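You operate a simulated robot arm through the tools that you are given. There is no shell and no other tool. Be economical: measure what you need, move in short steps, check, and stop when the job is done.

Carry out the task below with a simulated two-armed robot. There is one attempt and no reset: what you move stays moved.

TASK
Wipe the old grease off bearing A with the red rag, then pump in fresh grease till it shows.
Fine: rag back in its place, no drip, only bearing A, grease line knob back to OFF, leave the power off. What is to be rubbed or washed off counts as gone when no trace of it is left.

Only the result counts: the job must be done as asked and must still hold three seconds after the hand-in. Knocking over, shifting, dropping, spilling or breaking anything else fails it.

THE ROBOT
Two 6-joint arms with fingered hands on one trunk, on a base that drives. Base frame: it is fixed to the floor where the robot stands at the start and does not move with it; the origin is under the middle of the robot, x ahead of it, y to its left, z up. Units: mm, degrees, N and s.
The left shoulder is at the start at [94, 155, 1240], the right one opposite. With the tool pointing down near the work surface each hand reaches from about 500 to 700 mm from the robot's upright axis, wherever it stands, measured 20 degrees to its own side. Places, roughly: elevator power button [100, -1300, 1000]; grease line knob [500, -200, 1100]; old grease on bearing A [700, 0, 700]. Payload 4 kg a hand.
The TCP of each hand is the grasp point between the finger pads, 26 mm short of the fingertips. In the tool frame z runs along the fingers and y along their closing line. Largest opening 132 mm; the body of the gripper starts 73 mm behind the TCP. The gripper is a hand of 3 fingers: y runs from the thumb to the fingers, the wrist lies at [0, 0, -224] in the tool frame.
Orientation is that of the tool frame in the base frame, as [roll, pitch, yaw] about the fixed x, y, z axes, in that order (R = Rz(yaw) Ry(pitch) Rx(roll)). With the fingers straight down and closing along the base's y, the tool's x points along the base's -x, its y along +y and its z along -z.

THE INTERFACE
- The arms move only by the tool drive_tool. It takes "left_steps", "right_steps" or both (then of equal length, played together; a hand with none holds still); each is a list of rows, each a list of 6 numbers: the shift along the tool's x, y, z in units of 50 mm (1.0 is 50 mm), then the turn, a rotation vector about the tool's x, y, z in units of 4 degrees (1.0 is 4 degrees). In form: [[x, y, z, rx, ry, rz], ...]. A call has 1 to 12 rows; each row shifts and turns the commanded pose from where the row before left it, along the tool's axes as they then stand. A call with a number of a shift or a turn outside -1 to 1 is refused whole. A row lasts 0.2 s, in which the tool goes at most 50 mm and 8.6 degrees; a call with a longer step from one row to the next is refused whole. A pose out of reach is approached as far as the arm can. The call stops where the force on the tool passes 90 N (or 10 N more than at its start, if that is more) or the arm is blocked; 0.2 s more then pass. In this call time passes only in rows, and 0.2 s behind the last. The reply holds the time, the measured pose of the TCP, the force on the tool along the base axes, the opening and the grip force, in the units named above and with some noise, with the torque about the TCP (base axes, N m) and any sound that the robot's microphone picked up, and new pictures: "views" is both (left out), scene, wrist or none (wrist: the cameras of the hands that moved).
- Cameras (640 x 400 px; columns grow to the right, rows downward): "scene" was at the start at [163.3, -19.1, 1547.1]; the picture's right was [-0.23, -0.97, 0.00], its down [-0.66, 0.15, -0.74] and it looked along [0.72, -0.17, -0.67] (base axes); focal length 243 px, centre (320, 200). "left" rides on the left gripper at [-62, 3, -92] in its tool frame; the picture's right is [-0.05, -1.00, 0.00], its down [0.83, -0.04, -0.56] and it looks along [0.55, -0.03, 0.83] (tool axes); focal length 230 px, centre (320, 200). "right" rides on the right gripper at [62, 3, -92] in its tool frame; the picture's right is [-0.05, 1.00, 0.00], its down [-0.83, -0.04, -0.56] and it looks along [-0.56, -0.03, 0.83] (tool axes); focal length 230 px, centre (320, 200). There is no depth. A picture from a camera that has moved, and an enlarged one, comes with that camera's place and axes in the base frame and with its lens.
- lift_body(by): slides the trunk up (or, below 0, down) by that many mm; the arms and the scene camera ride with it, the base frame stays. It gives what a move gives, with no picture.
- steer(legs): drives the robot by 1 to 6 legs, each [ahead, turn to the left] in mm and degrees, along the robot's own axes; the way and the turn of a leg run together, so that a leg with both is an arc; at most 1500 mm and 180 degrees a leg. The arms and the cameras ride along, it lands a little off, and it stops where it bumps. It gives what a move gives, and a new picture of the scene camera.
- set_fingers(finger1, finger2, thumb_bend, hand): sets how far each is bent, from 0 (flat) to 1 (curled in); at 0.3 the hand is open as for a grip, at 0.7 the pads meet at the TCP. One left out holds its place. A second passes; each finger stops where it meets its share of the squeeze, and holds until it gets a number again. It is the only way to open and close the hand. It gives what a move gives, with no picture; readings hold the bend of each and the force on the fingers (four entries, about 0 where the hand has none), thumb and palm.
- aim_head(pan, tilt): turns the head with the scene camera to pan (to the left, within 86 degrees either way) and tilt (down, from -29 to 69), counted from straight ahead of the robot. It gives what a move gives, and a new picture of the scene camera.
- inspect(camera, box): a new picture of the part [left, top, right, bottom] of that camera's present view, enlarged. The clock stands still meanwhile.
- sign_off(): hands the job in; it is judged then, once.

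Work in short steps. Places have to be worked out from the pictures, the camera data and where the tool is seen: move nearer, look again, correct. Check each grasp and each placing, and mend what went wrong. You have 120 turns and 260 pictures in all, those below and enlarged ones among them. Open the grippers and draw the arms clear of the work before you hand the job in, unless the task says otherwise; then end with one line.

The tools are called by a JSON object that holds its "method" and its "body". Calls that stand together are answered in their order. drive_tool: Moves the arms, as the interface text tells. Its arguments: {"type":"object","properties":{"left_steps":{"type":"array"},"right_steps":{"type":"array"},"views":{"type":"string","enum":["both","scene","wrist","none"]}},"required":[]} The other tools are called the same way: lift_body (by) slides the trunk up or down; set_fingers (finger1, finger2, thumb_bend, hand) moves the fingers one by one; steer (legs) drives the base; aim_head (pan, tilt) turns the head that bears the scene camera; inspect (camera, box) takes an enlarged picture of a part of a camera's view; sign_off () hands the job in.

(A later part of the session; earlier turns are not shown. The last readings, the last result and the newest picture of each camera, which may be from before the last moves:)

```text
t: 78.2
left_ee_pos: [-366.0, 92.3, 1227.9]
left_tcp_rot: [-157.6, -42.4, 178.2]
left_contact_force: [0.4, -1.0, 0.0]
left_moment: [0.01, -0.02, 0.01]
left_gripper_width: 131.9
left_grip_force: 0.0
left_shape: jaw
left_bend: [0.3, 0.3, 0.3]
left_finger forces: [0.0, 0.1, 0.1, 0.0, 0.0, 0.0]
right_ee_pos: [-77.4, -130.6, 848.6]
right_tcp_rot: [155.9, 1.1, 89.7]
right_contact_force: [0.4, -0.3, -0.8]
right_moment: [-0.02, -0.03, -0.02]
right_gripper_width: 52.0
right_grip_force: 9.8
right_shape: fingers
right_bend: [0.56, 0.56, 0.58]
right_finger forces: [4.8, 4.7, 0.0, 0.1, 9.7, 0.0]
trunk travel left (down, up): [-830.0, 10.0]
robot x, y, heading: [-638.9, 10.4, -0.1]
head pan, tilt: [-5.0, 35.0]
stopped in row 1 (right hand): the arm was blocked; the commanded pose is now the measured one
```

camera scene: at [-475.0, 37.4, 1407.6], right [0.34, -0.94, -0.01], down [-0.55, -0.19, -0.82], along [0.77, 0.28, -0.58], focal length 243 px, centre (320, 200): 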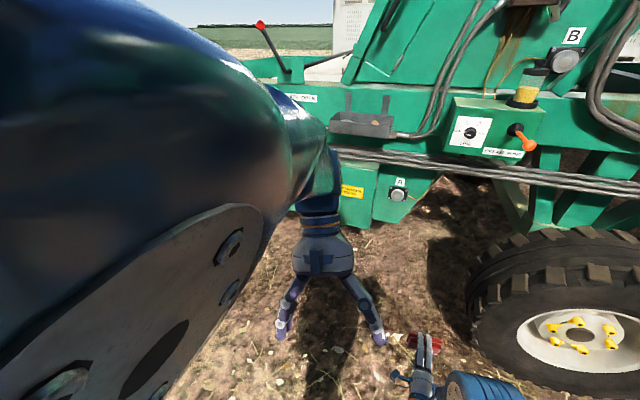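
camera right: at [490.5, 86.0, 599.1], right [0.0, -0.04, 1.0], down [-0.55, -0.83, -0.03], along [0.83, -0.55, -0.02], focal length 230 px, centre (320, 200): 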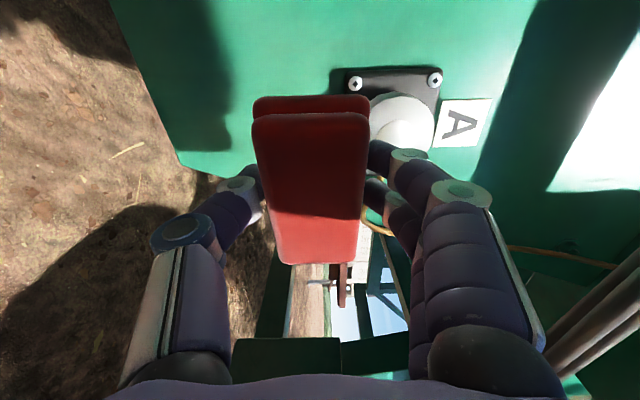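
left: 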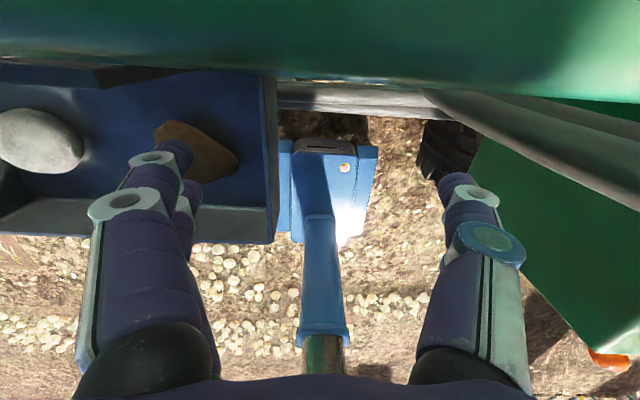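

The blockage seems tied to the left arm folding inward. I bring the left arm out to a comfortable pose first (forward, levelled).

{"method": "drive_tool", "body": {"left_steps": [[-0.5, 0, -0.45, -0.93, 0, 0], [-0.5, 0, -0.45, -0.93, 0, 0], [-0.5, 0, -0.45, -0.93, 0, 0], [-0.5, 0, -0.45, -0.93, 0, 0], [-0.5, 0, -0.45, -0.93, 0, 0], [-0.5, 0, -0.45, -0.93, 0, 0]], "views": "none"}}

{"method": "drive_tool", "body": {"left_steps": [[0, 0.5, 0, 0, -1, 0], [0, 0.5, 0, 0, -1, 0], [0, 0.5, 0, 0, -1, 0], [0, 0.5, 0, 0, -1, 0], [0, 0, 0, 0, -1, 0], [0, 0, 0, 0, -1, 0], [0, 0, 0, 0, -1, 0], [0, 0, 0, 0, -1, 0]], "views": "scene"}}

```text
t: 79.6
left_ee_pos: [-158.5, 115.7, 1251.1]
left_tcp_rot: [176.4, -37.3, -179.7]
left_contact_force: [1.1, -0.1, -0.9]
left_moment: [0.0, -0.02, 0.0]
left_gripper_width: 132.0
left_grip_force: 0.1
left_shape: jaw
left_bend: [0.3, 0.3, 0.3]
left_finger forces: [0.0, 0.0, 0.0, 0.0, 0.0, 0.0]
right_ee_pos: [-74.7, -131.6, 846.9]
right_tcp_rot: [156.0, 1.1, 89.7]
right_contact_force: [-0.8, 0.6, -1.1]
right_moment: [-0.04, 0.01, -0.02]
right_gripper_width: 51.9
right_grip_force: 9.6
right_shape: fingers
right_bend: [0.56, 0.56, 0.58]
right_finger forces: [4.7, 4.7, 0.1, 0.0, 9.7, 0.0]
trunk travel left (down, up): [-830.0, 10.0]
robot x, y, heading: [-637.9, 6.7, -0.5]
head pan, tilt: [-5.0, 35.0]
```

```text
t: 81.4
left_ee_pos: [-158.2, 215.1, 1255.5]
left_tcp_rot: [177.3, -5.4, 178.3]
left_contact_force: [-0.7, 0.0, -0.1]
left_moment: [0.05, -0.01, -0.01]
left_gripper_width: 132.1
left_grip_force: 0.1
left_shape: jaw
left_bend: [0.3, 0.3, 0.3]
left_finger forces: [0.1, 0.0, 0.1, 0.0, 0.1, 0.0]
right_ee_pos: [-75.7, -130.8, 847.1]
right_tcp_rot: [155.9, 1.0, 89.7]
right_contact_force: [-0.2, 0.3, -0.7]
right_moment: [0.01, 0.04, -0.01]
right_gripper_width: 52.1
right_grip_force: 9.5
right_shape: fingers
right_bend: [0.56, 0.56, 0.58]
right_finger forces: [4.8, 4.5, 0.0, 0.1, 9.7, 0.1]
trunk travel left (down, up): [-830.0, 10.0]
robot x, y, heading: [-640.1, 3.3, -0.3]
head pan, tilt: [-5.0, 35.0]
camera scene: at [-467.0, -1.7, 1611.5], right [-0.09, -1.0, 0.0], down [-0.59, 0.05, -0.81], along [0.8, -0.08, -0.59], focal length 243 px, centre (320, 200)
```

scene: 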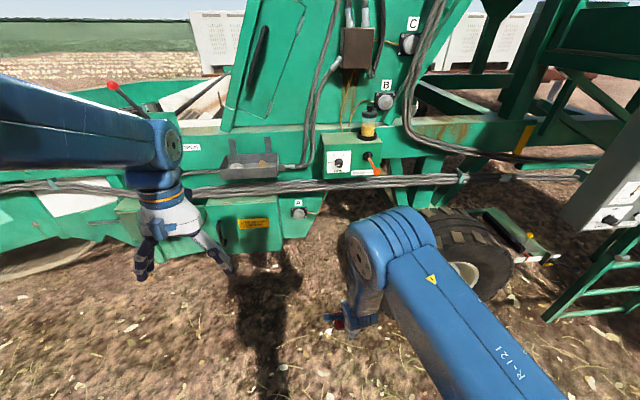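

The head is now free (left arm had been leaning on it), and the view is clear. I resume: finish levelling the right hand and raise it.

{"method": "drive_tool", "body": {"right_steps": [[0, 0, 0, 1, 0, 0], [0, 0, 0, 1, 0, 0], [0, 0, 0, 1, 0, 0], [0, 0, 0, 1, 0, 0], [0, 0, 0, 1, 0, 0], [0, 0, 0, 1, 0, 0]], "views": "none"}}

{"method": "drive_tool", "body": {"right_steps": [[-0.1, 0, -0.9, 0, 0, 0], [-0.1, 0, -0.9, 0, 0, 0], [-0.1, 0, -0.9, 0, 0, 0], [-0.1, 0, -0.9, 0, 0, 0], [-0.1, 0, -0.9, 0, 0, 0], [-0.1, 0, -0.9, 0, 0, 0], [-0.1, 0, -0.9, 0, 0, 0], [-0.1, 0, -0.9, 0, 0, 0], [-0.1, 0, -0.9, 0, 0, 0], [-0.1, 0, -0.9, 0, 0, 0], [0, 0, -0.9, 0, 0, 0]], "views": "none"}}

```text
t: 81.9
left_ee_pos: [-182.7, 216.3, 1264.8]
left_tcp_rot: [177.3, -4.3, 178.3]
left_contact_force: [-0.4, 0.3, 0.5]
left_moment: [0.01, 0.0, 0.0]
left_gripper_width: 132.2
left_grip_force: 0.0
left_shape: jaw
left_bend: [0.3, 0.3, 0.3]
left_finger forces: [0.0, 0.0, 0.1, 0.0, 0.0, 0.1]
right_ee_pos: [-86.4, -126.8, 853.7]
right_tcp_rot: [159.2, 0.5, 89.9]
right_contact_force: [-0.2, 0.5, -0.7]
right_moment: [-0.03, 0.01, -0.01]
right_gripper_width: 52.3
right_grip_force: 9.4
right_shape: fingers
right_bend: [0.56, 0.56, 0.58]
right_finger forces: [5.0, 4.7, 0.0, 0.1, 9.7, 0.0]
right hand out of reach, approached as far as the arm can: row 2
trunk travel left (down, up): [-830.0, 10.0]
robot x, y, heading: [-636.1, 5.6, -0.5]
head pan, tilt: [-5.0, 35.0]
stopped in row 2 (right hand): the arm was blocked; the commanded pose is now the measured one
```

```text
t: 83.0
left_ee_pos: [-205.9, 216.2, 1243.8]
left_tcp_rot: [177.4, -8.0, 178.3]
left_contact_force: [-0.2, 0.0, -0.5]
left_moment: [0.01, -0.02, 0.0]
left_gripper_width: 131.9
left_grip_force: 0.1
left_shape: jaw
left_bend: [0.3, 0.3, 0.3]
left_finger forces: [0.0, 0.0, 0.1, 0.0, 0.1, 0.0]
right_ee_pos: [-257.6, -155.9, 932.4]
right_tcp_rot: [177.5, -4.9, 83.1]
right_contact_force: [-0.8, 0.7, -0.8]
right_moment: [0.01, -0.01, 0.02]
right_gripper_width: 52.3
right_grip_force: 9.6
right_shape: fingers
right_bend: [0.56, 0.56, 0.58]
right_finger forces: [5.0, 4.8, 0.0, 0.0, 9.7, 0.1]
right hand out of reach, approached as far as the arm can: row 3, 4, 5
trunk travel left (down, up): [-830.0, 10.0]
robot x, y, heading: [-634.7, 8.9, -0.1]
head pan, tilt: [-5.0, 35.0]
stopped in row 5 (right hand): the arm was blocked; the commanded pose is now the measured one
```

That pose was too close to the shoulder (inner limit). I extend the right hand forward to ~600 mm from the axis before raising.

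{"method": "drive_tool", "body": {"right_steps": [[0, 0.9, 0, 0, 0, 0], [0, 0.9, 0, 0, 0, 0], [0, 0.9, 0, 0, 0, 0], [0, 0.9, 0, 0, 0, 0], [0, 0.9, 0, 0, 0, 0]], "views": "none"}}

{"method": "drive_tool", "body": {"left_steps": [[-0.8, 0, 0, 0, -1, 0], [-0.8, 0, 0, 0, -1, 0], [-0.8, 0, 0, 0, 0, 0]], "views": "scene"}}

```text
t: 83.5
left_ee_pos: [-230.3, 216.5, 1224.3]
left_tcp_rot: [177.4, -11.9, 178.4]
left_contact_force: [-0.1, -0.8, -0.7]
left_moment: [0.01, -0.01, 0.04]
left_gripper_width: 131.8
left_grip_force: 0.1
left_shape: jaw
left_bend: [0.3, 0.3, 0.3]
left_finger forces: [0.0, 0.1, 0.0, 0.1, 0.0, 0.0]
right_ee_pos: [-185.9, -164.8, 960.5]
right_tcp_rot: [174.1, -2.8, 85.1]
right_contact_force: [-0.2, 0.4, -0.8]
right_moment: [0.0, 0.02, 0.03]
right_gripper_width: 52.1
right_grip_force: 9.3
right_shape: fingers
right_bend: [0.56, 0.56, 0.58]
right_finger forces: [4.9, 4.7, 0.1, 0.0, 9.7, 0.0]
trunk travel left (down, up): [-830.0, 10.0]
robot x, y, heading: [-637.9, 6.5, -0.2]
head pan, tilt: [-5.0, 35.0]
stopped in row 2 (right hand): the arm was blocked; the commanded pose is now the measured one
```

```text
t: 83.9
left_ee_pos: [-240.2, 218.4, 1215.4]
left_tcp_rot: [177.6, -11.8, 178.3]
left_contact_force: [-0.3, -0.7, 0.1]
left_moment: [-0.01, 0.0, -0.02]
left_gripper_width: 131.6
left_grip_force: 0.0
left_shape: jaw
left_bend: [0.3, 0.3, 0.3]
left_finger forces: [0.0, 0.1, 0.0, 0.0, 0.0, 0.0]
right_ee_pos: [-198.5, -164.6, 974.5]
right_tcp_rot: [173.0, -2.7, 85.1]
right_contact_force: [-0.1, 0.2, -0.9]
right_moment: [-0.01, -0.01, -0.02]
right_gripper_width: 51.9
right_grip_force: 9.7
right_shape: fingers
right_bend: [0.56, 0.56, 0.58]
right_finger forces: [4.9, 4.8, 0.1, 0.0, 9.7, 0.0]
trunk travel left (down, up): [-830.0, 10.0]
robot x, y, heading: [-637.8, 6.6, -0.3]
head pan, tilt: [-5.0, 35.0]
stopped in row 1 (right hand): the arm was blocked; the commanded pose is now the measured one
camera scene: at [-467.7, 0.3, 1611.6], right [-0.09, -1.0, 0.0], down [-0.59, 0.05, -0.81], along [0.81, -0.08, -0.59], focal length 243 px, centre (320, 200)
```

scene: 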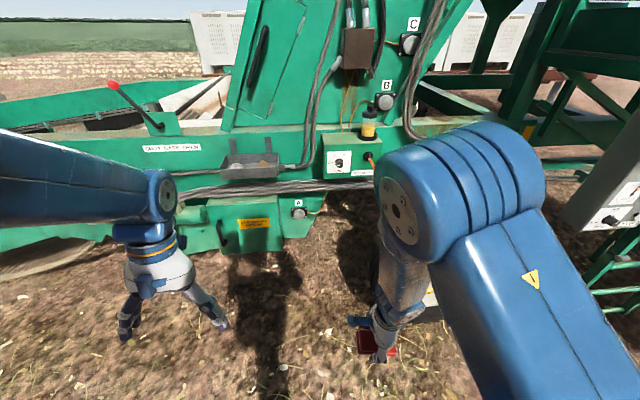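

The arm seems to lag near a fold. I move it forward more slowly in smaller steps.

{"method": "drive_tool", "body": {"right_steps": [[0, 0.3, 0, 0, 0, 0], [0, 0.3, 0, 0, 0, 0], [0, 0.3, 0, 0, 0, 0], [0, 0.3, 0, 0, 0, 0], [0, 0.3, 0, 0, 0, 0], [0, 0.3, 0, 0, 0, 0], [0, 0.3, 0, 0, 0, 0], [0, 0.3, 0, 0, 0, 0], [0, 0.3, 0, 0, 0, 0], [0, 0.3, 0, 0, 0, 0]], "views": "none"}}

```text
t: 84.2
left_ee_pos: [-268.4, 217.2, 1196.7]
left_tcp_rot: [177.5, -15.7, 178.4]
left_contact_force: [-0.2, -0.3, 1.6]
left_moment: [0.0, -0.03, 0.01]
left_gripper_width: 132.0
left_grip_force: 0.0
left_shape: jaw
left_bend: [0.3, 0.3, 0.3]
left_finger forces: [0.1, 0.0, 0.0, 0.0, 0.0, 0.0]
right_ee_pos: [-200.8, -169.2, 987.3]
right_tcp_rot: [172.1, -2.7, 85.2]
right_contact_force: [-0.7, 0.9, -1.3]
right_moment: [-0.02, 0.02, 0.04]
right_gripper_width: 51.9
right_grip_force: 9.8
right_shape: fingers
right_bend: [0.56, 0.56, 0.58]
right_finger forces: [4.9, 4.7, 0.0, 0.0, 9.7, 0.0]
trunk travel left (down, up): [-830.0, 10.0]
robot x, y, heading: [-638.4, 11.9, -0.3]
head pan, tilt: [-5.0, 35.0]
stopped in row 1 (right hand): the arm was blocked; the commanded pose is now the measured one
```

I look through the right wrist camera and tilt the head to find what blocks the right arm.

{"method": "inspect", "body": {"camera": "right", "box": [0, 0, 640, 400]}}

{"method": "aim_head", "body": {"pan": -40, "tilt": 50}}

```text
1.00 times, centred on (320, 200) of right (not enlarged: the box is as wide or as high as the picture)
camera zoom: at [-204.9, -109.2, 1081.0], right [0.98, -0.14, 0.13], down [-0.19, -0.84, 0.5], along [0.04, -0.52, -0.85], focal length 230 px, centre (320, 200)
```

zoom: 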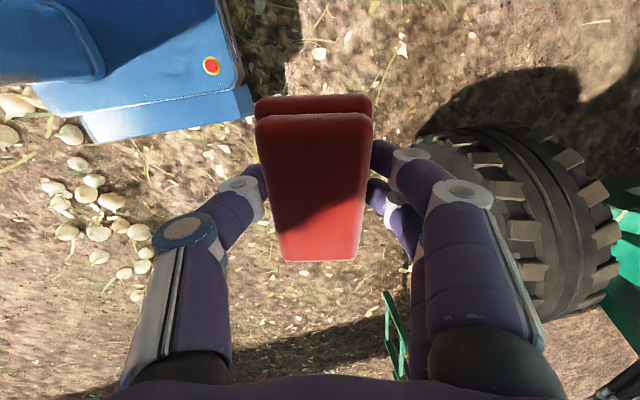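

```text
t: 85.2
left_ee_pos: [-265.6, 217.9, 1197.7]
left_tcp_rot: [177.6, -15.5, 178.4]
left_contact_force: [-0.6, -0.4, -0.3]
left_moment: [0.02, 0.01, 0.05]
left_gripper_width: 131.9
left_grip_force: 0.1
left_shape: jaw
left_bend: [0.3, 0.3, 0.3]
left_finger forces: [0.0, 0.0, 0.0, 0.1, 0.1, 0.0]
right_ee_pos: [-199.5, -167.0, 985.2]
right_tcp_rot: [172.2, -2.7, 85.3]
right_contact_force: [0.2, -0.1, -0.8]
right_moment: [0.0, -0.02, -0.03]
right_gripper_width: 52.0
right_grip_force: 9.9
right_shape: fingers
right_bend: [0.56, 0.56, 0.58]
right_finger forces: [4.9, 4.6, 0.0, 0.1, 9.7, 0.0]
trunk travel left (down, up): [-830.0, 10.0]
robot x, y, heading: [-636.7, 6.6, -0.7]
head pan, tilt: [-40.0, 50.0]
camera scene: at [-495.0, -42.8, 1590.2], right [-0.65, -0.76, 0.01], down [-0.6, 0.5, -0.63], along [0.48, -0.42, -0.78], focal length 243 px, centre (320, 200)
```

scene: 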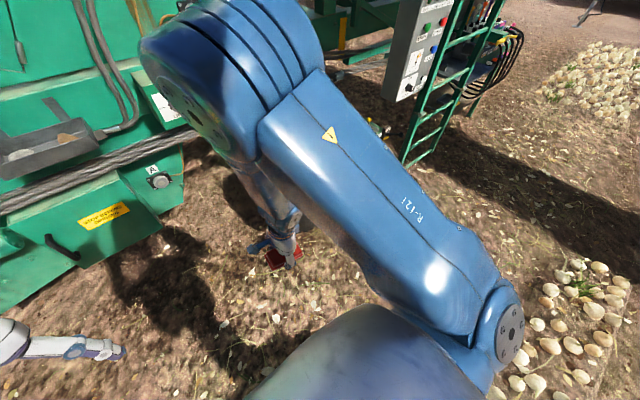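

The right elbow is sharply folded. I try unfolding by moving the hand down and forward, away from the shoulder.

{"method": "drive_tool", "body": {"right_steps": [[0, 0.2, 0.4, 0, 0, 0], [0, 0.3, 0.5, 0, 0, 0], [0, 0.4, 0.6, 0, 0, 0], [0, 0.5, 0.6, 0, 0, 0], [0, 0.5, 0.6, 0, 0, 0], [0, 0.5, 0.6, 0, 0, 0]], "views": "none"}}

```text
t: 85.5
left_ee_pos: [-297.3, 218.4, 1183.3]
left_tcp_rot: [177.7, -19.3, 178.5]
left_contact_force: [-0.2, 0.4, -0.7]
left_moment: [0.01, 0.0, -0.03]
left_gripper_width: 131.8
left_grip_force: 0.0
left_shape: jaw
left_bend: [0.3, 0.3, 0.3]
left_finger forces: [0.0, 0.0, 0.0, 0.0, 0.1, 0.0]
right_ee_pos: [-208.0, -166.5, 988.2]
right_tcp_rot: [171.7, -3.5, 84.4]
right_contact_force: [-0.9, -0.3, -0.2]
right_moment: [0.01, -0.01, -0.01]
right_gripper_width: 52.1
right_grip_force: 9.8
right_shape: fingers
right_bend: [0.56, 0.56, 0.58]
right_finger forces: [4.9, 4.7, 0.0, 0.1, 9.7, 0.1]
trunk travel left (down, up): [-830.0, 10.0]
robot x, y, heading: [-632.9, 8.2, -0.3]
head pan, tilt: [-40.0, 50.0]
stopped in row 1 (right hand): the arm was blocked; the commanded pose is now the measured one
```

Small steps stall while bigger ones earlier made progress (72 mm). I use full-size forward steps again.

{"method": "drive_tool", "body": {"right_steps": [[0, 0.98, 0, 0, 0, 0], [0, 0.98, 0, 0, 0, 0], [0, 0.98, 0, 0, 0, 0], [0, 0.98, 0, 0, 0, 0]], "views": "none"}}

{"method": "drive_tool", "body": {"right_steps": [[0, 0.7, -0.7, 0, 0, 0], [0, 0.7, -0.7, 0, 0, 0], [0, 0.7, -0.7, 0, 0, 0], [0, 0.7, -0.7, 0, 0, 0]], "views": "none"}}

```text
t: 86.5
left_ee_pos: [-293.7, 217.8, 1184.0]
left_tcp_rot: [177.6, -19.1, 178.4]
left_contact_force: [-0.4, 0.5, -0.5]
left_moment: [0.02, 0.01, 0.02]
left_gripper_width: 131.8
left_grip_force: 0.1
left_shape: jaw
left_bend: [0.3, 0.3, 0.3]
left_finger forces: [0.0, 0.1, 0.0, 0.1, 0.0, 0.0]
right_ee_pos: [-53.1, -181.4, 1003.7]
right_tcp_rot: [170.3, -4.9, 86.9]
right_contact_force: [0.3, -0.3, -0.9]
right_moment: [0.0, 0.01, -0.02]
right_gripper_width: 51.8
right_grip_force: 8.9
right_shape: fingers
right_bend: [0.56, 0.56, 0.58]
right_finger forces: [4.8, 4.6, 0.1, 0.0, 9.5, 0.0]
right hand out of reach, approached as far as the arm can: row 3, 4
trunk travel left (down, up): [-830.0, 10.0]
robot x, y, heading: [-636.3, 5.3, -0.5]
head pan, tilt: [-40.0, 50.0]
```

```text
t: 87.5
left_ee_pos: [-295.8, 219.3, 1184.8]
left_tcp_rot: [177.6, -19.1, 178.3]
left_contact_force: [-0.2, -0.2, -0.4]
left_moment: [-0.03, 0.0, 0.0]
left_gripper_width: 131.9
left_grip_force: 0.0
left_shape: jaw
left_bend: [0.3, 0.3, 0.3]
left_finger forces: [0.1, 0.0, 0.0, 0.0, 0.1, 0.0]
right_ee_pos: [-14.6, -161.9, 1129.7]
right_tcp_rot: [168.5, -7.8, 90.1]
right_contact_force: [-0.2, 0.2, -0.4]
right_moment: [-0.01, 0.01, 0.0]
right_gripper_width: 51.5
right_grip_force: 9.3
right_shape: fingers
right_bend: [0.56, 0.56, 0.58]
right_finger forces: [4.8, 4.5, 0.0, 0.0, 9.4, 0.0]
right hand out of reach, approached as far as the arm can: row 1, 2, 3, 4
trunk travel left (down, up): [-830.0, 10.0]
robot x, y, heading: [-636.0, 7.7, -0.3]
head pan, tilt: [-40.0, 50.0]
```

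Freed: the hand is at 621 mm from the axis. I raise it and level it.

{"method": "drive_tool", "body": {"right_steps": [[0, -0.3, -0.8, 0.5, -0.33, 0], [0, -0.3, -0.8, 0.5, -0.33, 0], [0, 0, -0.8, 0.5, -0.33, 0], [0, 0, -0.8, 0.5, -0.33, 0], [0, 0, 0, 0.5, -0.33, 0], [0, 0, 0, 0.5, -0.33, 0]], "views": "none"}}

{"method": "drive_tool", "body": {"left_steps": [[-0.9, 0, -0.3, 0, -0.8, 0], [-0.9, 0, -0.3, 0, -0.8, 0], [-0.9, 0, -0.2, 0, -0.8, 0], [-0.9, 0, 0, 0, -0.8, 0], [-0.9, 0, 0, 0, -0.8, 0], [-0.6, 0, 0, 0, -0.8, 0]], "views": "none"}}

```text
t: 88.9
left_ee_pos: [-294.1, 220.7, 1184.3]
left_tcp_rot: [177.7, -19.1, 178.4]
left_contact_force: [0.2, 0.1, -0.3]
left_moment: [0.03, -0.02, 0.01]
left_gripper_width: 131.8
left_grip_force: 0.0
left_shape: jaw
left_bend: [0.3, 0.3, 0.3]
left_finger forces: [0.0, 0.0, 0.1, 0.1, 0.0, 0.1]
right_ee_pos: [-160.2, -155.9, 1224.7]
right_tcp_rot: [180.0, -0.7, 92.6]
right_contact_force: [-0.1, 0.5, 0.0]
right_moment: [0.01, 0.0, -0.02]
right_gripper_width: 51.7
right_grip_force: 9.1
right_shape: fingers
right_bend: [0.56, 0.56, 0.58]
right_finger forces: [4.8, 4.6, 0.0, 0.0, 9.4, 0.1]
right hand out of reach, approached as far as the arm can: row 1, 2, 3, 4, 5, 6
trunk travel left (down, up): [-830.0, 10.0]
robot x, y, heading: [-635.8, 9.8, -0.6]
head pan, tilt: [-40.0, 50.0]
```

```text
t: 90.3
left_ee_pos: [-24.5, 208.3, 1210.6]
left_tcp_rot: [177.6, 4.7, 177.6]
left_contact_force: [0.9, 0.3, -1.1]
left_moment: [0.0, 0.02, -0.05]
left_gripper_width: 132.0
left_grip_force: 0.1
left_shape: jaw
left_bend: [0.3, 0.3, 0.3]
left_finger forces: [0.0, 0.0, 0.0, 0.0, 0.0, 0.1]
right_ee_pos: [-159.7, -154.9, 1225.6]
right_tcp_rot: [-180.0, -0.8, 92.5]
right_contact_force: [-0.4, -0.7, -0.8]
right_moment: [0.0, -0.03, 0.02]
right_gripper_width: 51.6
right_grip_force: 9.0
right_shape: fingers
right_bend: [0.56, 0.56, 0.58]
right_finger forces: [4.8, 4.7, 0.0, 0.0, 9.3, 0.0]
trunk travel left (down, up): [-830.0, 10.0]
robot x, y, heading: [-634.7, 6.1, -0.5]
head pan, tilt: [-40.0, 50.0]
```

Left arm is comfortably out. Now I bring the right hand forward ~95 mm and up ~120 mm.

{"method": "drive_tool", "body": {"right_steps": [[-0.1, 0.7, -0.5, 0, 0, 0], [-0.1, 0.7, -0.5, 0, 0, 0], [-0.1, 0.5, -0.6, 0, 0, 0], [-0.1, 0, -0.8, 0, 0, 0]], "views": "both"}}

{"method": "aim_head", "body": {"pan": -15, "tilt": 35}}

```text
t: 91.3
left_ee_pos: [-26.9, 207.4, 1211.9]
left_tcp_rot: [177.6, 4.7, 177.6]
left_contact_force: [-0.1, -0.4, -0.2]
left_moment: [0.0, 0.02, 0.0]
left_gripper_width: 131.7
left_grip_force: 0.1
left_shape: jaw
left_bend: [0.3, 0.3, 0.3]
left_finger forces: [0.1, 0.0, 0.0, 0.0, 0.0, 0.0]
right_ee_pos: [-162.0, -140.1, 1285.2]
right_tcp_rot: [-179.4, -1.5, 94.4]
right_contact_force: [-0.4, -0.6, -0.3]
right_moment: [0.04, -0.03, 0.01]
right_gripper_width: 51.7
right_grip_force: 9.8
right_shape: fingers
right_bend: [0.56, 0.56, 0.58]
right_finger forces: [4.7, 4.7, 0.0, 0.0, 9.4, 0.0]
right hand out of reach, approached as far as the arm can: row 1, 2, 3, 4
trunk travel left (down, up): [-830.0, 10.0]
robot x, y, heading: [-643.6, 6.4, -0.2]
head pan, tilt: [-40.0, 50.0]
camera scene: at [-497.7, -44.9, 1592.1], right [-0.67, -0.75, 0.01], down [-0.57, 0.5, -0.65], along [0.48, -0.44, -0.76], focal length 243 px, centre (320, 200)
camera right: at [-162.8, -80.9, 1378.7], right [1.0, 0.03, -0.01], down [0.03, -0.85, 0.53], along [0.0, -0.53, -0.85], focal length 230 px, centre (320, 200)
```

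scene: 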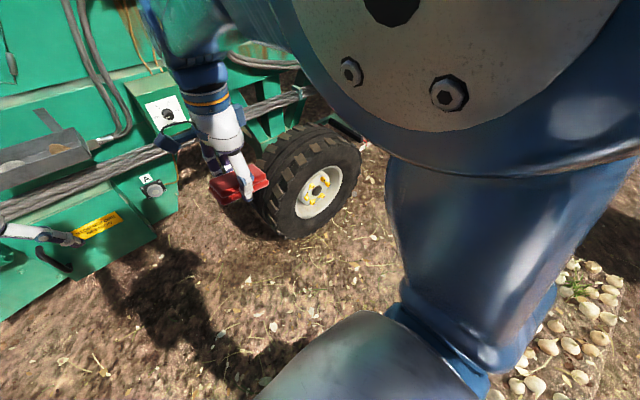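
right: 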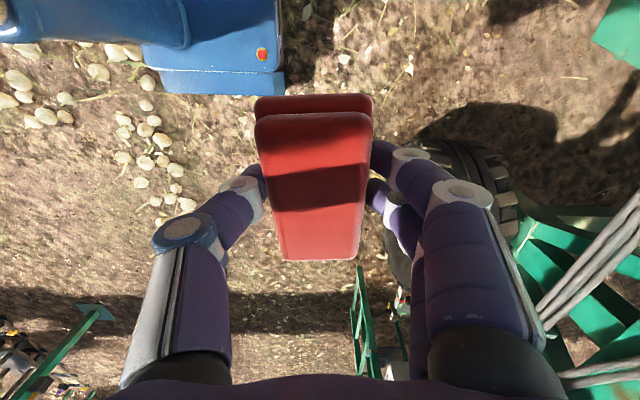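

```text
t: 92.2
left_ee_pos: [-26.5, 208.7, 1212.7]
left_tcp_rot: [177.7, 4.7, 177.6]
left_contact_force: [0.0, -0.3, 0.7]
left_moment: [0.0, -0.05, -0.01]
left_gripper_width: 132.0
left_grip_force: 0.0
left_shape: jaw
left_bend: [0.3, 0.3, 0.3]
left_finger forces: [0.1, 0.1, 0.1, 0.0, 0.0, 0.1]
right_ee_pos: [-160.5, -141.4, 1284.5]
right_tcp_rot: [-179.2, -1.3, 94.4]
right_contact_force: [0.5, 0.6, -0.3]
right_moment: [0.0, 0.03, 0.02]
right_gripper_width: 51.8
right_grip_force: 9.8
right_shape: fingers
right_bend: [0.56, 0.56, 0.58]
right_finger forces: [4.8, 4.7, 0.0, 0.0, 9.4, 0.0]
trunk travel left (down, up): [-830.0, 10.0]
robot x, y, heading: [-632.2, 6.2, -0.4]
head pan, tilt: [-15.0, 35.0]
camera scene: at [-472.0, -26.1, 1610.0], right [-0.38, -0.93, 0.01], down [-0.56, 0.22, -0.8], along [0.74, -0.3, -0.6], focal length 243 px, centre (320, 200)
```

scene: 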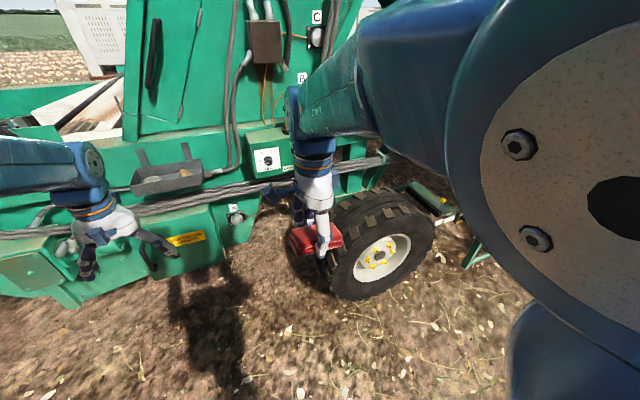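

The command lags the measured pose; I push forward further to reach ~570 mm from the axis.

{"method": "drive_tool", "body": {"right_steps": [[0, 0.9, 0, 0, 0, 0], [0, 0.9, 0, 0, 0, 0], [0, 0.9, 0, 0, 0, 0]], "views": "none"}}

```text
t: 93.0
left_ee_pos: [-25.8, 208.3, 1211.9]
left_tcp_rot: [177.6, 4.7, 177.6]
left_contact_force: [-0.3, 0.4, -0.4]
left_moment: [0.01, 0.01, -0.03]
left_gripper_width: 132.2
left_grip_force: 0.1
left_shape: jaw
left_bend: [0.3, 0.3, 0.3]
left_finger forces: [0.0, 0.0, 0.0, 0.0, 0.0, 0.0]
right_ee_pos: [-103.6, -128.2, 1251.9]
right_tcp_rot: [178.9, -2.1, 96.3]
right_contact_force: [0.1, -0.5, -1.1]
right_moment: [0.02, 0.0, 0.0]
right_gripper_width: 51.8
right_grip_force: 9.8
right_shape: fingers
right_bend: [0.56, 0.56, 0.58]
right_finger forces: [4.8, 4.7, 0.0, 0.0, 9.4, 0.1]
right hand out of reach, approached as far as the arm can: row 1, 2, 3
trunk travel left (down, up): [-830.0, 10.0]
robot x, y, heading: [-638.9, 8.6, -0.5]
head pan, tilt: [-15.0, 35.0]
```

Progress. I continue forward with yaw correction and a right shift.

{"method": "drive_tool", "body": {"right_steps": [[-0.4, 0.7, 0, 0, 0, 0.8], [-0.4, 0.5, 0, 0, 0, 0.7], [-0.4, 0.3, -0.3, 0, 0, 0], [0, 0, -0.6, 0, 0, 0], [0, 0, -0.6, 0, 0, 0]], "views": "none"}}

```text
t: 94.2
left_ee_pos: [-27.3, 208.0, 1213.2]
left_tcp_rot: [177.7, 4.8, 177.6]
left_contact_force: [-0.1, 0.6, -0.3]
left_moment: [0.01, 0.0, 0.0]
left_gripper_width: 132.2
left_grip_force: 0.0
left_shape: jaw
left_bend: [0.3, 0.3, 0.3]
left_finger forces: [0.0, 0.0, 0.0, 0.1, 0.0, 0.1]
right_ee_pos: [-146.0, -149.4, 1261.2]
right_tcp_rot: [178.0, -3.4, 93.3]
right_contact_force: [-0.3, -0.5, -0.3]
right_moment: [0.04, 0.01, 0.0]
right_gripper_width: 51.7
right_grip_force: 10.0
right_shape: fingers
right_bend: [0.56, 0.56, 0.58]
right_finger forces: [4.7, 4.7, 0.1, 0.0, 9.3, 0.0]
right hand out of reach, approached as far as the arm can: row 1, 2, 3, 4, 5
trunk travel left (down, up): [-830.0, 10.0]
robot x, y, heading: [-633.0, 6.7, -0.4]
head pan, tilt: [-15.0, 35.0]
```

I realise the commanded pose ran far beyond reach (it isn't reset to the measured one). I walk the command back ~450 mm and down ~125 mm to come back into reach.

{"method": "drive_tool", "body": {"right_steps": [[0, -0.9, 0.25, 0, 0, 0], [0, -0.9, 0.25, 0, 0, 0], [0, -0.9, 0.25, 0, 0, 0], [0, -0.9, 0.25, 0, 0, 0], [0, -0.9, 0.25, 0, 0, 0], [0, -0.9, 0.25, 0, 0, 0], [0, -0.9, 0.25, 0, 0, 0], [0, -0.9, 0.25, 0, 0, 0]], "views": "none"}}

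```text
t: 96.0
left_ee_pos: [-27.0, 207.8, 1212.3]
left_tcp_rot: [177.7, 4.6, 177.6]
left_contact_force: [-0.4, -0.3, 0.7]
left_moment: [-0.04, -0.02, -0.02]
left_gripper_width: 132.0
left_grip_force: 0.0
left_shape: jaw
left_bend: [0.3, 0.3, 0.3]
left_finger forces: [0.0, 0.1, 0.0, 0.1, 0.0, 0.1]
right_ee_pos: [-305.0, -168.5, 1100.3]
right_tcp_rot: [179.9, -6.1, 91.7]
right_contact_force: [0.4, -0.2, 0.7]
right_moment: [0.0, 0.0, -0.02]
right_gripper_width: 51.6
right_grip_force: 9.0
right_shape: fingers
right_bend: [0.56, 0.56, 0.58]
right_finger forces: [4.9, 4.7, 0.0, 0.0, 9.5, 0.0]
right hand out of reach, approached as far as the arm can: row 1, 2, 3, 4, 5, 6, 7, 8
trunk travel left (down, up): [-830.0, 10.0]
robot x, y, heading: [-634.2, 8.1, -0.4]
head pan, tilt: [-15.0, 35.0]
```

Recomputing, the command should now sit near [5,-295,1425], still just outside reach. I bring it to about [-65,-185,1345].

{"method": "drive_tool", "body": {"right_steps": [[0.55, -0.35, 0.4, 0, 0, 0], [0.55, -0.35, 0.4, 0, 0, 0], [0.55, -0.35, 0.4, 0, 0, 0], [0.55, -0.35, 0.4, 0, 0, 0], [0, 0, 0, 0, 0, 0]], "views": "none"}}

```text
t: 97.2
left_ee_pos: [-27.9, 207.8, 1211.9]
left_tcp_rot: [177.7, 4.8, 177.5]
left_contact_force: [0.6, -0.1, -0.2]
left_moment: [0.03, -0.01, -0.03]
left_gripper_width: 131.9
left_grip_force: 0.0
left_shape: jaw
left_bend: [0.3, 0.3, 0.3]
left_finger forces: [0.0, 0.0, 0.0, 0.1, 0.0, 0.1]
right_ee_pos: [-303.8, -169.5, 1101.8]
right_tcp_rot: [179.5, -6.1, 91.7]
right_contact_force: [-0.9, -0.1, -0.9]
right_moment: [0.01, 0.01, 0.01]
right_gripper_width: 51.4
right_grip_force: 9.8
right_shape: fingers
right_bend: [0.56, 0.56, 0.58]
right_finger forces: [4.9, 4.7, 0.0, 0.1, 9.6, 0.0]
right hand out of reach, approached as far as the arm can: row 1, 2, 3, 4
trunk travel left (down, up): [-830.0, 10.0]
robot x, y, heading: [-633.9, 9.2, -0.4]
head pan, tilt: [-15.0, 35.0]
```

Out-of-reach commands appear to be discarded, so the command equals the measured pose. I probe moving straight forward from here in moderate steps.

{"method": "drive_tool", "body": {"right_steps": [[0, 0.6, 0, 0, 0, 0], [0, 0.6, 0, 0, 0, 0], [0, 0.6, 0, 0, 0, 0], [0, 0.6, 0, 0, 0, 0], [0, 0.6, 0, 0, 0, 0], [0, 0.6, 0, 0, 0, 0]], "views": "scene"}}

```text
t: 98.6
left_ee_pos: [-26.6, 208.2, 1212.3]
left_tcp_rot: [177.6, 4.6, 177.5]
left_contact_force: [-0.2, 0.5, -0.6]
left_moment: [-0.02, 0.0, 0.05]
left_gripper_width: 132.0
left_grip_force: 0.0
left_shape: jaw
left_bend: [0.3, 0.3, 0.3]
left_finger forces: [0.0, 0.0, 0.0, 0.0, 0.1, 0.0]
right_ee_pos: [-128.8, -169.4, 1108.8]
right_tcp_rot: [178.7, -2.7, 91.7]
right_contact_force: [0.9, -0.7, 0.3]
right_moment: [0.0, 0.01, 0.0]
right_gripper_width: 51.7
right_grip_force: 9.6
right_shape: fingers
right_bend: [0.56, 0.56, 0.58]
right_finger forces: [4.8, 4.7, 0.0, 0.1, 9.5, 0.0]
trunk travel left (down, up): [-830.0, 10.0]
robot x, y, heading: [-637.3, 7.8, -0.4]
head pan, tilt: [-15.0, 35.0]
camera scene: at [-466.8, -16.5, 1611.2], right [-0.26, -0.96, 0.01], down [-0.57, 0.15, -0.81], along [0.78, -0.22, -0.59], focal length 243 px, centre (320, 200)
```

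scene: 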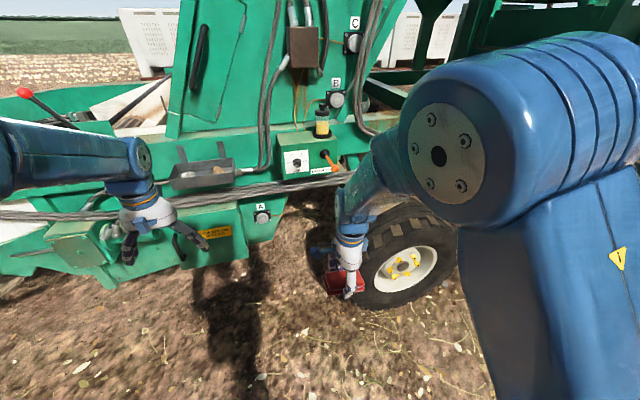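

That works: no reach warnings. Continue forward 70 mm then straight up.

{"method": "drive_tool", "body": {"right_steps": [[0, 0.6, 0, 0, 0, 0], [0, 0.6, 0, 0, 0, 0], [0, 0.3, -0.5, 0, 0, 0], [0, 0, -0.6, 0, 0, 0], [0, 0, -0.6, 0, 0, 0], [0, 0, -0.6, 0, 0, 0], [0, 0, -0.6, 0, 0, 0], [0, 0, -0.6, 0, 0, 0], [0, 0, -0.6, 0, 0, 0], [0, 0, -0.6, 0, 0, 0]], "views": "none"}}

```text
t: 100.8
left_ee_pos: [-25.8, 207.2, 1212.1]
left_tcp_rot: [177.5, 4.7, 177.6]
left_contact_force: [-0.6, -0.8, -1.4]
left_moment: [-0.01, -0.01, 0.0]
left_gripper_width: 132.0
left_grip_force: 0.1
left_shape: jaw
left_bend: [0.3, 0.3, 0.3]
left_finger forces: [0.0, 0.0, 0.0, 0.0, 0.1, 0.0]
right_ee_pos: [-168.3, -149.2, 1269.0]
right_tcp_rot: [-179.0, -3.2, 93.1]
right_contact_force: [0.8, -0.4, -1.3]
right_moment: [-0.01, -0.01, -0.03]
right_gripper_width: 51.4
right_grip_force: 9.8
right_shape: fingers
right_bend: [0.56, 0.56, 0.58]
right_finger forces: [4.8, 4.7, 0.0, 0.0, 9.5, 0.1]
right hand out of reach, approached as far as the arm can: row 1, 2, 3, 4, 5, 6, 7, 8, 9, 10
trunk travel left (down, up): [-830.0, 10.0]
robot x, y, heading: [-638.2, 11.4, -0.3]
head pan, tilt: [-15.0, 35.0]
```

The arm seems to be in a branch where forward reach is limited at this height. I try rising above shoulder level first, then going forward.

{"method": "drive_tool", "body": {"right_steps": [[0, 0, -0.5, 0, 0, 0], [0, 0, -0.5, 0, 0, 0], [0, 0, -0.5, 0, 0, 0], [0, 0.5, -0.3, 0, 0, 0], [0, 0.5, 0, 0, 0, 0], [0, 0.5, 0, 0, 0, 0]], "views": "scene"}}

```text
t: 102.2
left_ee_pos: [-26.4, 208.7, 1211.7]
left_tcp_rot: [177.6, 4.6, 177.5]
left_contact_force: [0.3, -0.3, 0.1]
left_moment: [0.03, 0.01, 0.0]
left_gripper_width: 131.9
left_grip_force: 0.1
left_shape: jaw
left_bend: [0.3, 0.3, 0.3]
left_finger forces: [0.0, 0.0, 0.0, 0.0, 0.1, 0.0]
right_ee_pos: [-144.9, -146.9, 1274.2]
right_tcp_rot: [178.0, -3.4, 93.7]
right_contact_force: [0.5, 0.6, -1.2]
right_moment: [-0.05, 0.01, 0.0]
right_gripper_width: 51.6
right_grip_force: 9.9
right_shape: fingers
right_bend: [0.56, 0.56, 0.58]
right_finger forces: [4.8, 4.7, 0.1, 0.0, 9.6, 0.0]
right hand out of reach, approached as far as the arm can: row 1, 2, 3, 4, 5, 6
trunk travel left (down, up): [-830.0, 10.0]
robot x, y, heading: [-636.7, 7.2, -0.7]
head pan, tilt: [-15.0, 35.0]
camera scene: at [-468.2, -16.4, 1611.4], right [-0.26, -0.96, 0.01], down [-0.57, 0.15, -0.81], along [0.78, -0.22, -0.59], focal length 243 px, centre (320, 200)
```

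scene: 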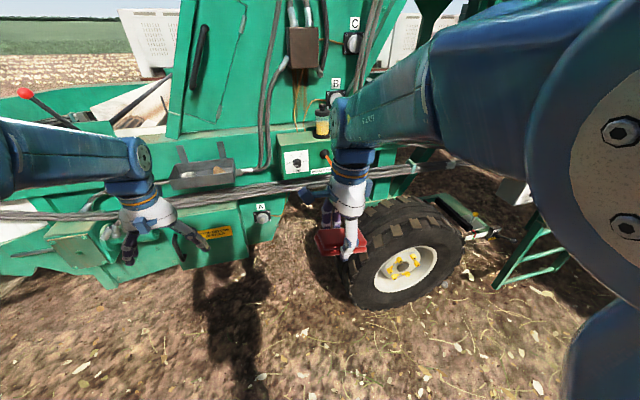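

Originally the elbow was outboard; now it's tucked inboard. I move the hand outward to the right to swing the elbow out.

{"method": "drive_tool", "body": {"right_steps": [[-0.8, 0, 0, 0, 0, 0], [-0.8, 0, 0, 0, 0, 0], [-0.8, 0, 0, 0, 0, 0], [-0.8, 0, 0, 0, 0, 0], [-0.8, 0, 0, 0, 0, 0]], "views": "none"}}

{"method": "drive_tool", "body": {"right_steps": [[0, 0.6, 0, 0, 0, 0], [0, 0.6, 0, 0, 0, 0], [0, 0.6, 0, 0, 0, 0]], "views": "scene"}}

```text
t: 103.4
left_ee_pos: [-27.2, 207.7, 1212.2]
left_tcp_rot: [177.6, 4.7, 177.5]
left_contact_force: [-0.5, 0.3, 0.6]
left_moment: [0.0, 0.04, 0.06]
left_gripper_width: 131.9
left_grip_force: 0.1
left_shape: jaw
left_bend: [0.3, 0.3, 0.3]
left_finger forces: [0.0, 0.0, 0.1, 0.1, 0.0, 0.1]
right_ee_pos: [-191.5, -168.7, 1214.3]
right_tcp_rot: [-179.9, -2.9, 91.6]
right_contact_force: [0.1, -0.1, -0.3]
right_moment: [0.01, 0.02, 0.02]
right_gripper_width: 51.5
right_grip_force: 10.2
right_shape: fingers
right_bend: [0.56, 0.56, 0.58]
right_finger forces: [4.8, 4.7, 0.0, 0.0, 9.5, 0.0]
right hand out of reach, approached as far as the arm can: row 1, 2, 3, 4, 5
trunk travel left (down, up): [-830.0, 10.0]
robot x, y, heading: [-635.1, 8.6, -0.5]
head pan, tilt: [-15.0, 35.0]
```

```text
t: 104.2
left_ee_pos: [-26.2, 207.1, 1211.4]
left_tcp_rot: [177.5, 4.7, 177.6]
left_contact_force: [0.7, -0.4, -0.1]
left_moment: [-0.01, 0.01, -0.01]
left_gripper_width: 132.1
left_grip_force: 0.1
left_shape: jaw
left_bend: [0.3, 0.3, 0.3]
left_finger forces: [0.0, 0.0, 0.0, 0.0, 0.0, 0.0]
right_ee_pos: [-122.3, -149.1, 1214.1]
right_tcp_rot: [178.2, -3.4, 93.0]
right_contact_force: [0.2, -0.1, -0.5]
right_moment: [0.02, 0.01, 0.02]
right_gripper_width: 51.5
right_grip_force: 9.9
right_shape: fingers
right_bend: [0.56, 0.56, 0.58]
right_finger forces: [4.8, 4.7, 0.0, 0.1, 9.5, 0.0]
right hand out of reach, approached as far as the arm can: row 1, 2, 3
trunk travel left (down, up): [-830.0, 10.0]
robot x, y, heading: [-636.9, 8.4, -0.5]
head pan, tilt: [-15.0, 35.0]
camera scene: at [-468.2, -16.5, 1611.4], right [-0.26, -0.96, 0.0], down [-0.57, 0.15, -0.81], along [0.78, -0.22, -0.59], focal length 243 px, centre (320, 200)
```

scene: 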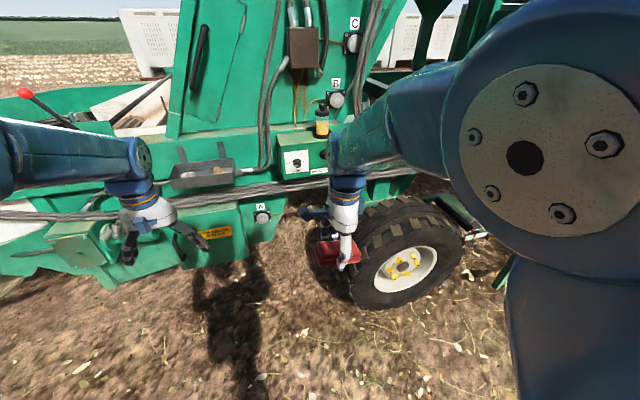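

Outward motion is refused, likely a wrist-roll limit at this yaw. I rotate the tool yaw back toward 180° by 40° and test.

{"method": "drive_tool", "body": {"right_steps": [[0, 0, 0, 0, 0, -1], [0, 0, 0, 0, 0, -1], [0, 0, 0, 0, 0, -1], [0, 0, 0, 0, 0, -1], [0, 0, 0, 0, 0, -1], [0, 0, 0, 0, 0, -1], [0, 0, 0, 0, 0, -1], [0, 0, 0, 0, 0, -1], [0, 0, 0, 0, 0, -1], [0, 0, 0, 0, 0, -1]], "views": "none"}}

{"method": "drive_tool", "body": {"right_steps": [[-0.6, 0.6, 0, 0, 0, 0], [-0.6, 0.6, 0, 0, 0, 0]], "views": "none"}}

```text
t: 106.4
left_ee_pos: [-26.6, 208.1, 1213.0]
left_tcp_rot: [177.6, 4.7, 177.6]
left_contact_force: [-0.1, 0.6, 0.5]
left_moment: [-0.01, 0.01, 0.01]
left_gripper_width: 132.2
left_grip_force: 0.1
left_shape: jaw
left_bend: [0.3, 0.3, 0.3]
left_finger forces: [0.0, 0.0, 0.0, 0.0, 0.1, 0.0]
right_ee_pos: [-122.7, -147.5, 1214.3]
right_tcp_rot: [177.0, -1.4, 131.8]
right_contact_force: [-0.2, -0.1, -0.7]
right_moment: [0.03, 0.01, 0.0]
right_gripper_width: 51.6
right_grip_force: 9.7
right_shape: fingers
right_bend: [0.56, 0.56, 0.58]
right_finger forces: [4.8, 4.7, 0.0, 0.1, 9.6, 0.0]
trunk travel left (down, up): [-830.0, 10.0]
robot x, y, heading: [-636.1, 7.8, -0.3]
head pan, tilt: [-15.0, 35.0]
```

```text
t: 107.0
left_ee_pos: [-24.7, 208.9, 1211.0]
left_tcp_rot: [177.7, 4.6, 177.7]
left_contact_force: [0.2, 0.4, -0.3]
left_moment: [-0.02, 0.02, 0.0]
left_gripper_width: 132.1
left_grip_force: 0.1
left_shape: jaw
left_bend: [0.3, 0.3, 0.3]
left_finger forces: [0.0, 0.1, 0.1, 0.0, 0.1, 0.0]
right_ee_pos: [-58.5, -113.6, 1205.8]
right_tcp_rot: [177.0, -1.5, 131.6]
right_contact_force: [-0.3, 0.8, -0.5]
right_moment: [0.01, -0.02, 0.02]
right_gripper_width: 51.8
right_grip_force: 10.0
right_shape: fingers
right_bend: [0.56, 0.56, 0.58]
right_finger forces: [4.8, 4.7, 0.1, 0.0, 9.6, 0.0]
right hand out of reach, approached as far as the arm can: row 1, 2
trunk travel left (down, up): [-830.0, 10.0]
robot x, y, heading: [-638.1, 7.3, -0.7]
head pan, tilt: [-15.0, 35.0]
```

The limit is on outward (-y) motion in this branch; inboard should be fine. I test moving inboard 55 mm and up ~110 mm.

{"method": "drive_tool", "body": {"right_steps": [[0.41, 0.37, -0.2, 0.3, -0.2, 0], [0.41, 0.37, -0.4, 0.3, -0.2, 0], [0, 0, -0.6, 0, 0, 0], [0, 0, -0.6, 0, 0, 0], [0, 0, -0.6, 0, 0, 0]], "views": "scene"}}

```text
t: 108.2
left_ee_pos: [-26.8, 208.2, 1212.2]
left_tcp_rot: [177.5, 4.7, 177.7]
left_contact_force: [0.3, -0.6, 0.1]
left_moment: [-0.02, -0.04, 0.0]
left_gripper_width: 132.1
left_grip_force: 0.1
left_shape: jaw
left_bend: [0.3, 0.3, 0.3]
left_finger forces: [0.0, 0.0, 0.0, 0.0, 0.0, 0.0]
right_ee_pos: [-62.8, -59.0, 1332.3]
right_tcp_rot: [179.1, 0.3, 131.4]
right_contact_force: [0.3, -0.3, -1.1]
right_moment: [-0.01, 0.01, 0.02]
right_gripper_width: 51.7
right_grip_force: 9.4
right_shape: fingers
right_bend: [0.56, 0.56, 0.58]
right_finger forces: [4.8, 4.7, 0.0, 0.1, 9.5, 0.1]
trunk travel left (down, up): [-830.0, 10.0]
robot x, y, heading: [-639.9, 8.0, -0.6]
head pan, tilt: [-15.0, 35.0]
camera scene: at [-468.3, -15.9, 1611.4], right [-0.26, -0.96, 0.01], down [-0.57, 0.15, -0.81], along [0.78, -0.22, -0.59], focal length 243 px, centre (320, 200)
```

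scene: 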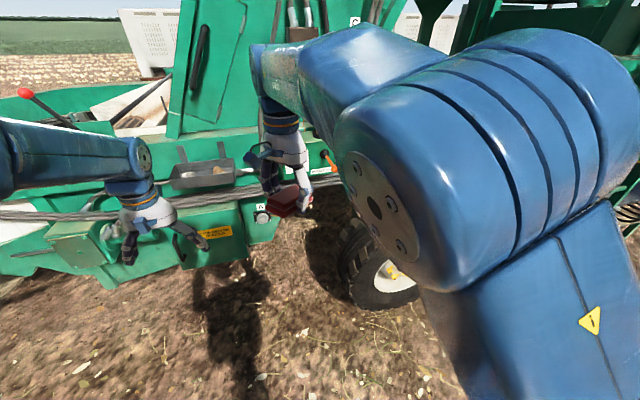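

No warnings here: inboard region works. I turn the yaw back to ~92° and pull the left arm back 80 mm for clearance.

{"method": "drive_tool", "body": {"right_steps": [[0, 0, 0, 0, 0, 1], [0, 0, 0, 0, 0, 1], [0, 0, 0, 0, 0, 1], [0, 0, 0, 0, 0, 1], [0, 0, 0, 0, 0, 1], [0, 0, 0, 0, 0, 1], [0, 0, 0, 0, 0, 1], [0, 0, 0, 0, 0, 1], [0, 0, 0, 0, 0, 1], [0, 0, 0, 0, 0, 0.8]], "left_steps": [[0.4, 0, 0, 0, 0, 0], [0.4, 0, 0, 0, 0, 0], [0.4, 0, 0, 0, 0, 0], [0.4, 0, 0, 0, 0, 0], [0, 0, 0, 0, 0, 0], [0, 0, 0, 0, 0, 0], [0, 0, 0, 0, 0, 0], [0, 0, 0, 0, 0, 0], [0, 0, 0, 0, 0, 0], [0, 0, 0, 0, 0, 0]], "views": "none"}}

{"method": "steer", "body": {"legs": [[-200, 0], [335, -21], [335, 21]]}}

```text
t: 110.4
left_ee_pos: [-107.2, 211.9, 1204.6]
left_tcp_rot: [177.6, 4.7, 177.6]
left_contact_force: [-0.2, 0.6, -0.5]
left_moment: [-0.04, 0.02, -0.01]
left_gripper_width: 132.0
left_grip_force: 0.0
left_shape: jaw
left_bend: [0.3, 0.3, 0.3]
left_finger forces: [0.0, 0.1, 0.0, 0.1, 0.1, 0.1]
right_ee_pos: [-72.6, -72.1, 1326.3]
right_tcp_rot: [179.1, -0.1, 104.2]
right_contact_force: [0.4, 0.2, -0.4]
right_moment: [0.01, 0.0, -0.03]
right_gripper_width: 51.5
right_grip_force: 9.7
right_shape: fingers
right_bend: [0.56, 0.56, 0.58]
right_finger forces: [4.8, 4.9, 0.1, 0.1, 9.5, 0.1]
right hand out of reach, approached as far as the arm can: row 7, 8, 9, 10
trunk travel left (down, up): [-830.0, 10.0]
robot x, y, heading: [-638.1, 7.5, -0.4]
head pan, tilt: [-15.0, 35.0]
```

```text
t: 111.9
left_ee_pos: [-271.1, 208.5, 1162.4]
left_tcp_rot: [177.2, 6.3, 174.5]
left_contact_force: [-0.9, 0.7, -0.2]
left_moment: [-0.05, -0.09, -0.04]
left_gripper_width: 131.9
left_grip_force: 0.1
left_shape: jaw
left_bend: [0.3, 0.3, 0.3]
left_finger forces: [0.0, 0.0, 0.0, 0.0, 0.0, 0.0]
right_ee_pos: [-200.1, -24.4, 1310.6]
right_tcp_rot: [171.0, -12.0, 112.6]
right_contact_force: [-0.7, 0.4, 0.2]
right_moment: [-0.06, -0.04, 0.0]
right_gripper_width: 51.4
right_grip_force: 10.0
right_shape: fingers
right_bend: [0.56, 0.56, 0.58]
right_finger forces: [4.8, 4.7, 0.0, 0.1, 9.5, 0.1]
trunk travel left (down, up): [-830.0, 10.0]
robot x, y, heading: [-792.8, 7.3, -0.2]
head pan, tilt: [-15.0, 35.0]
stopped in leg 1: the robot was blocked; the commanded pose is now the measured one
camera scene: at [-536.0, -1.9, 1614.4], right [-0.26, -0.97, 0.03], down [-0.6, 0.14, -0.79], along [0.76, -0.22, -0.61], focal length 243 px, centre (320, 200)
```

scene: 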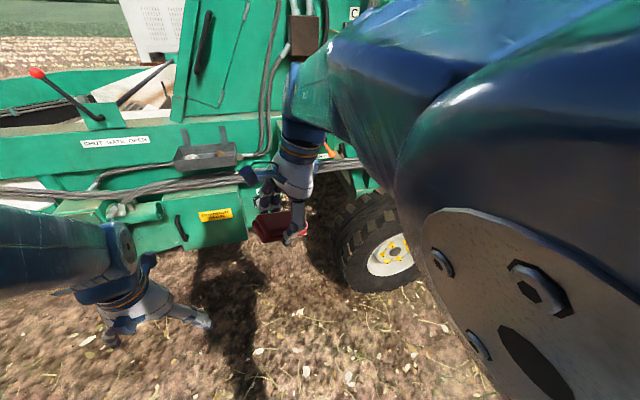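

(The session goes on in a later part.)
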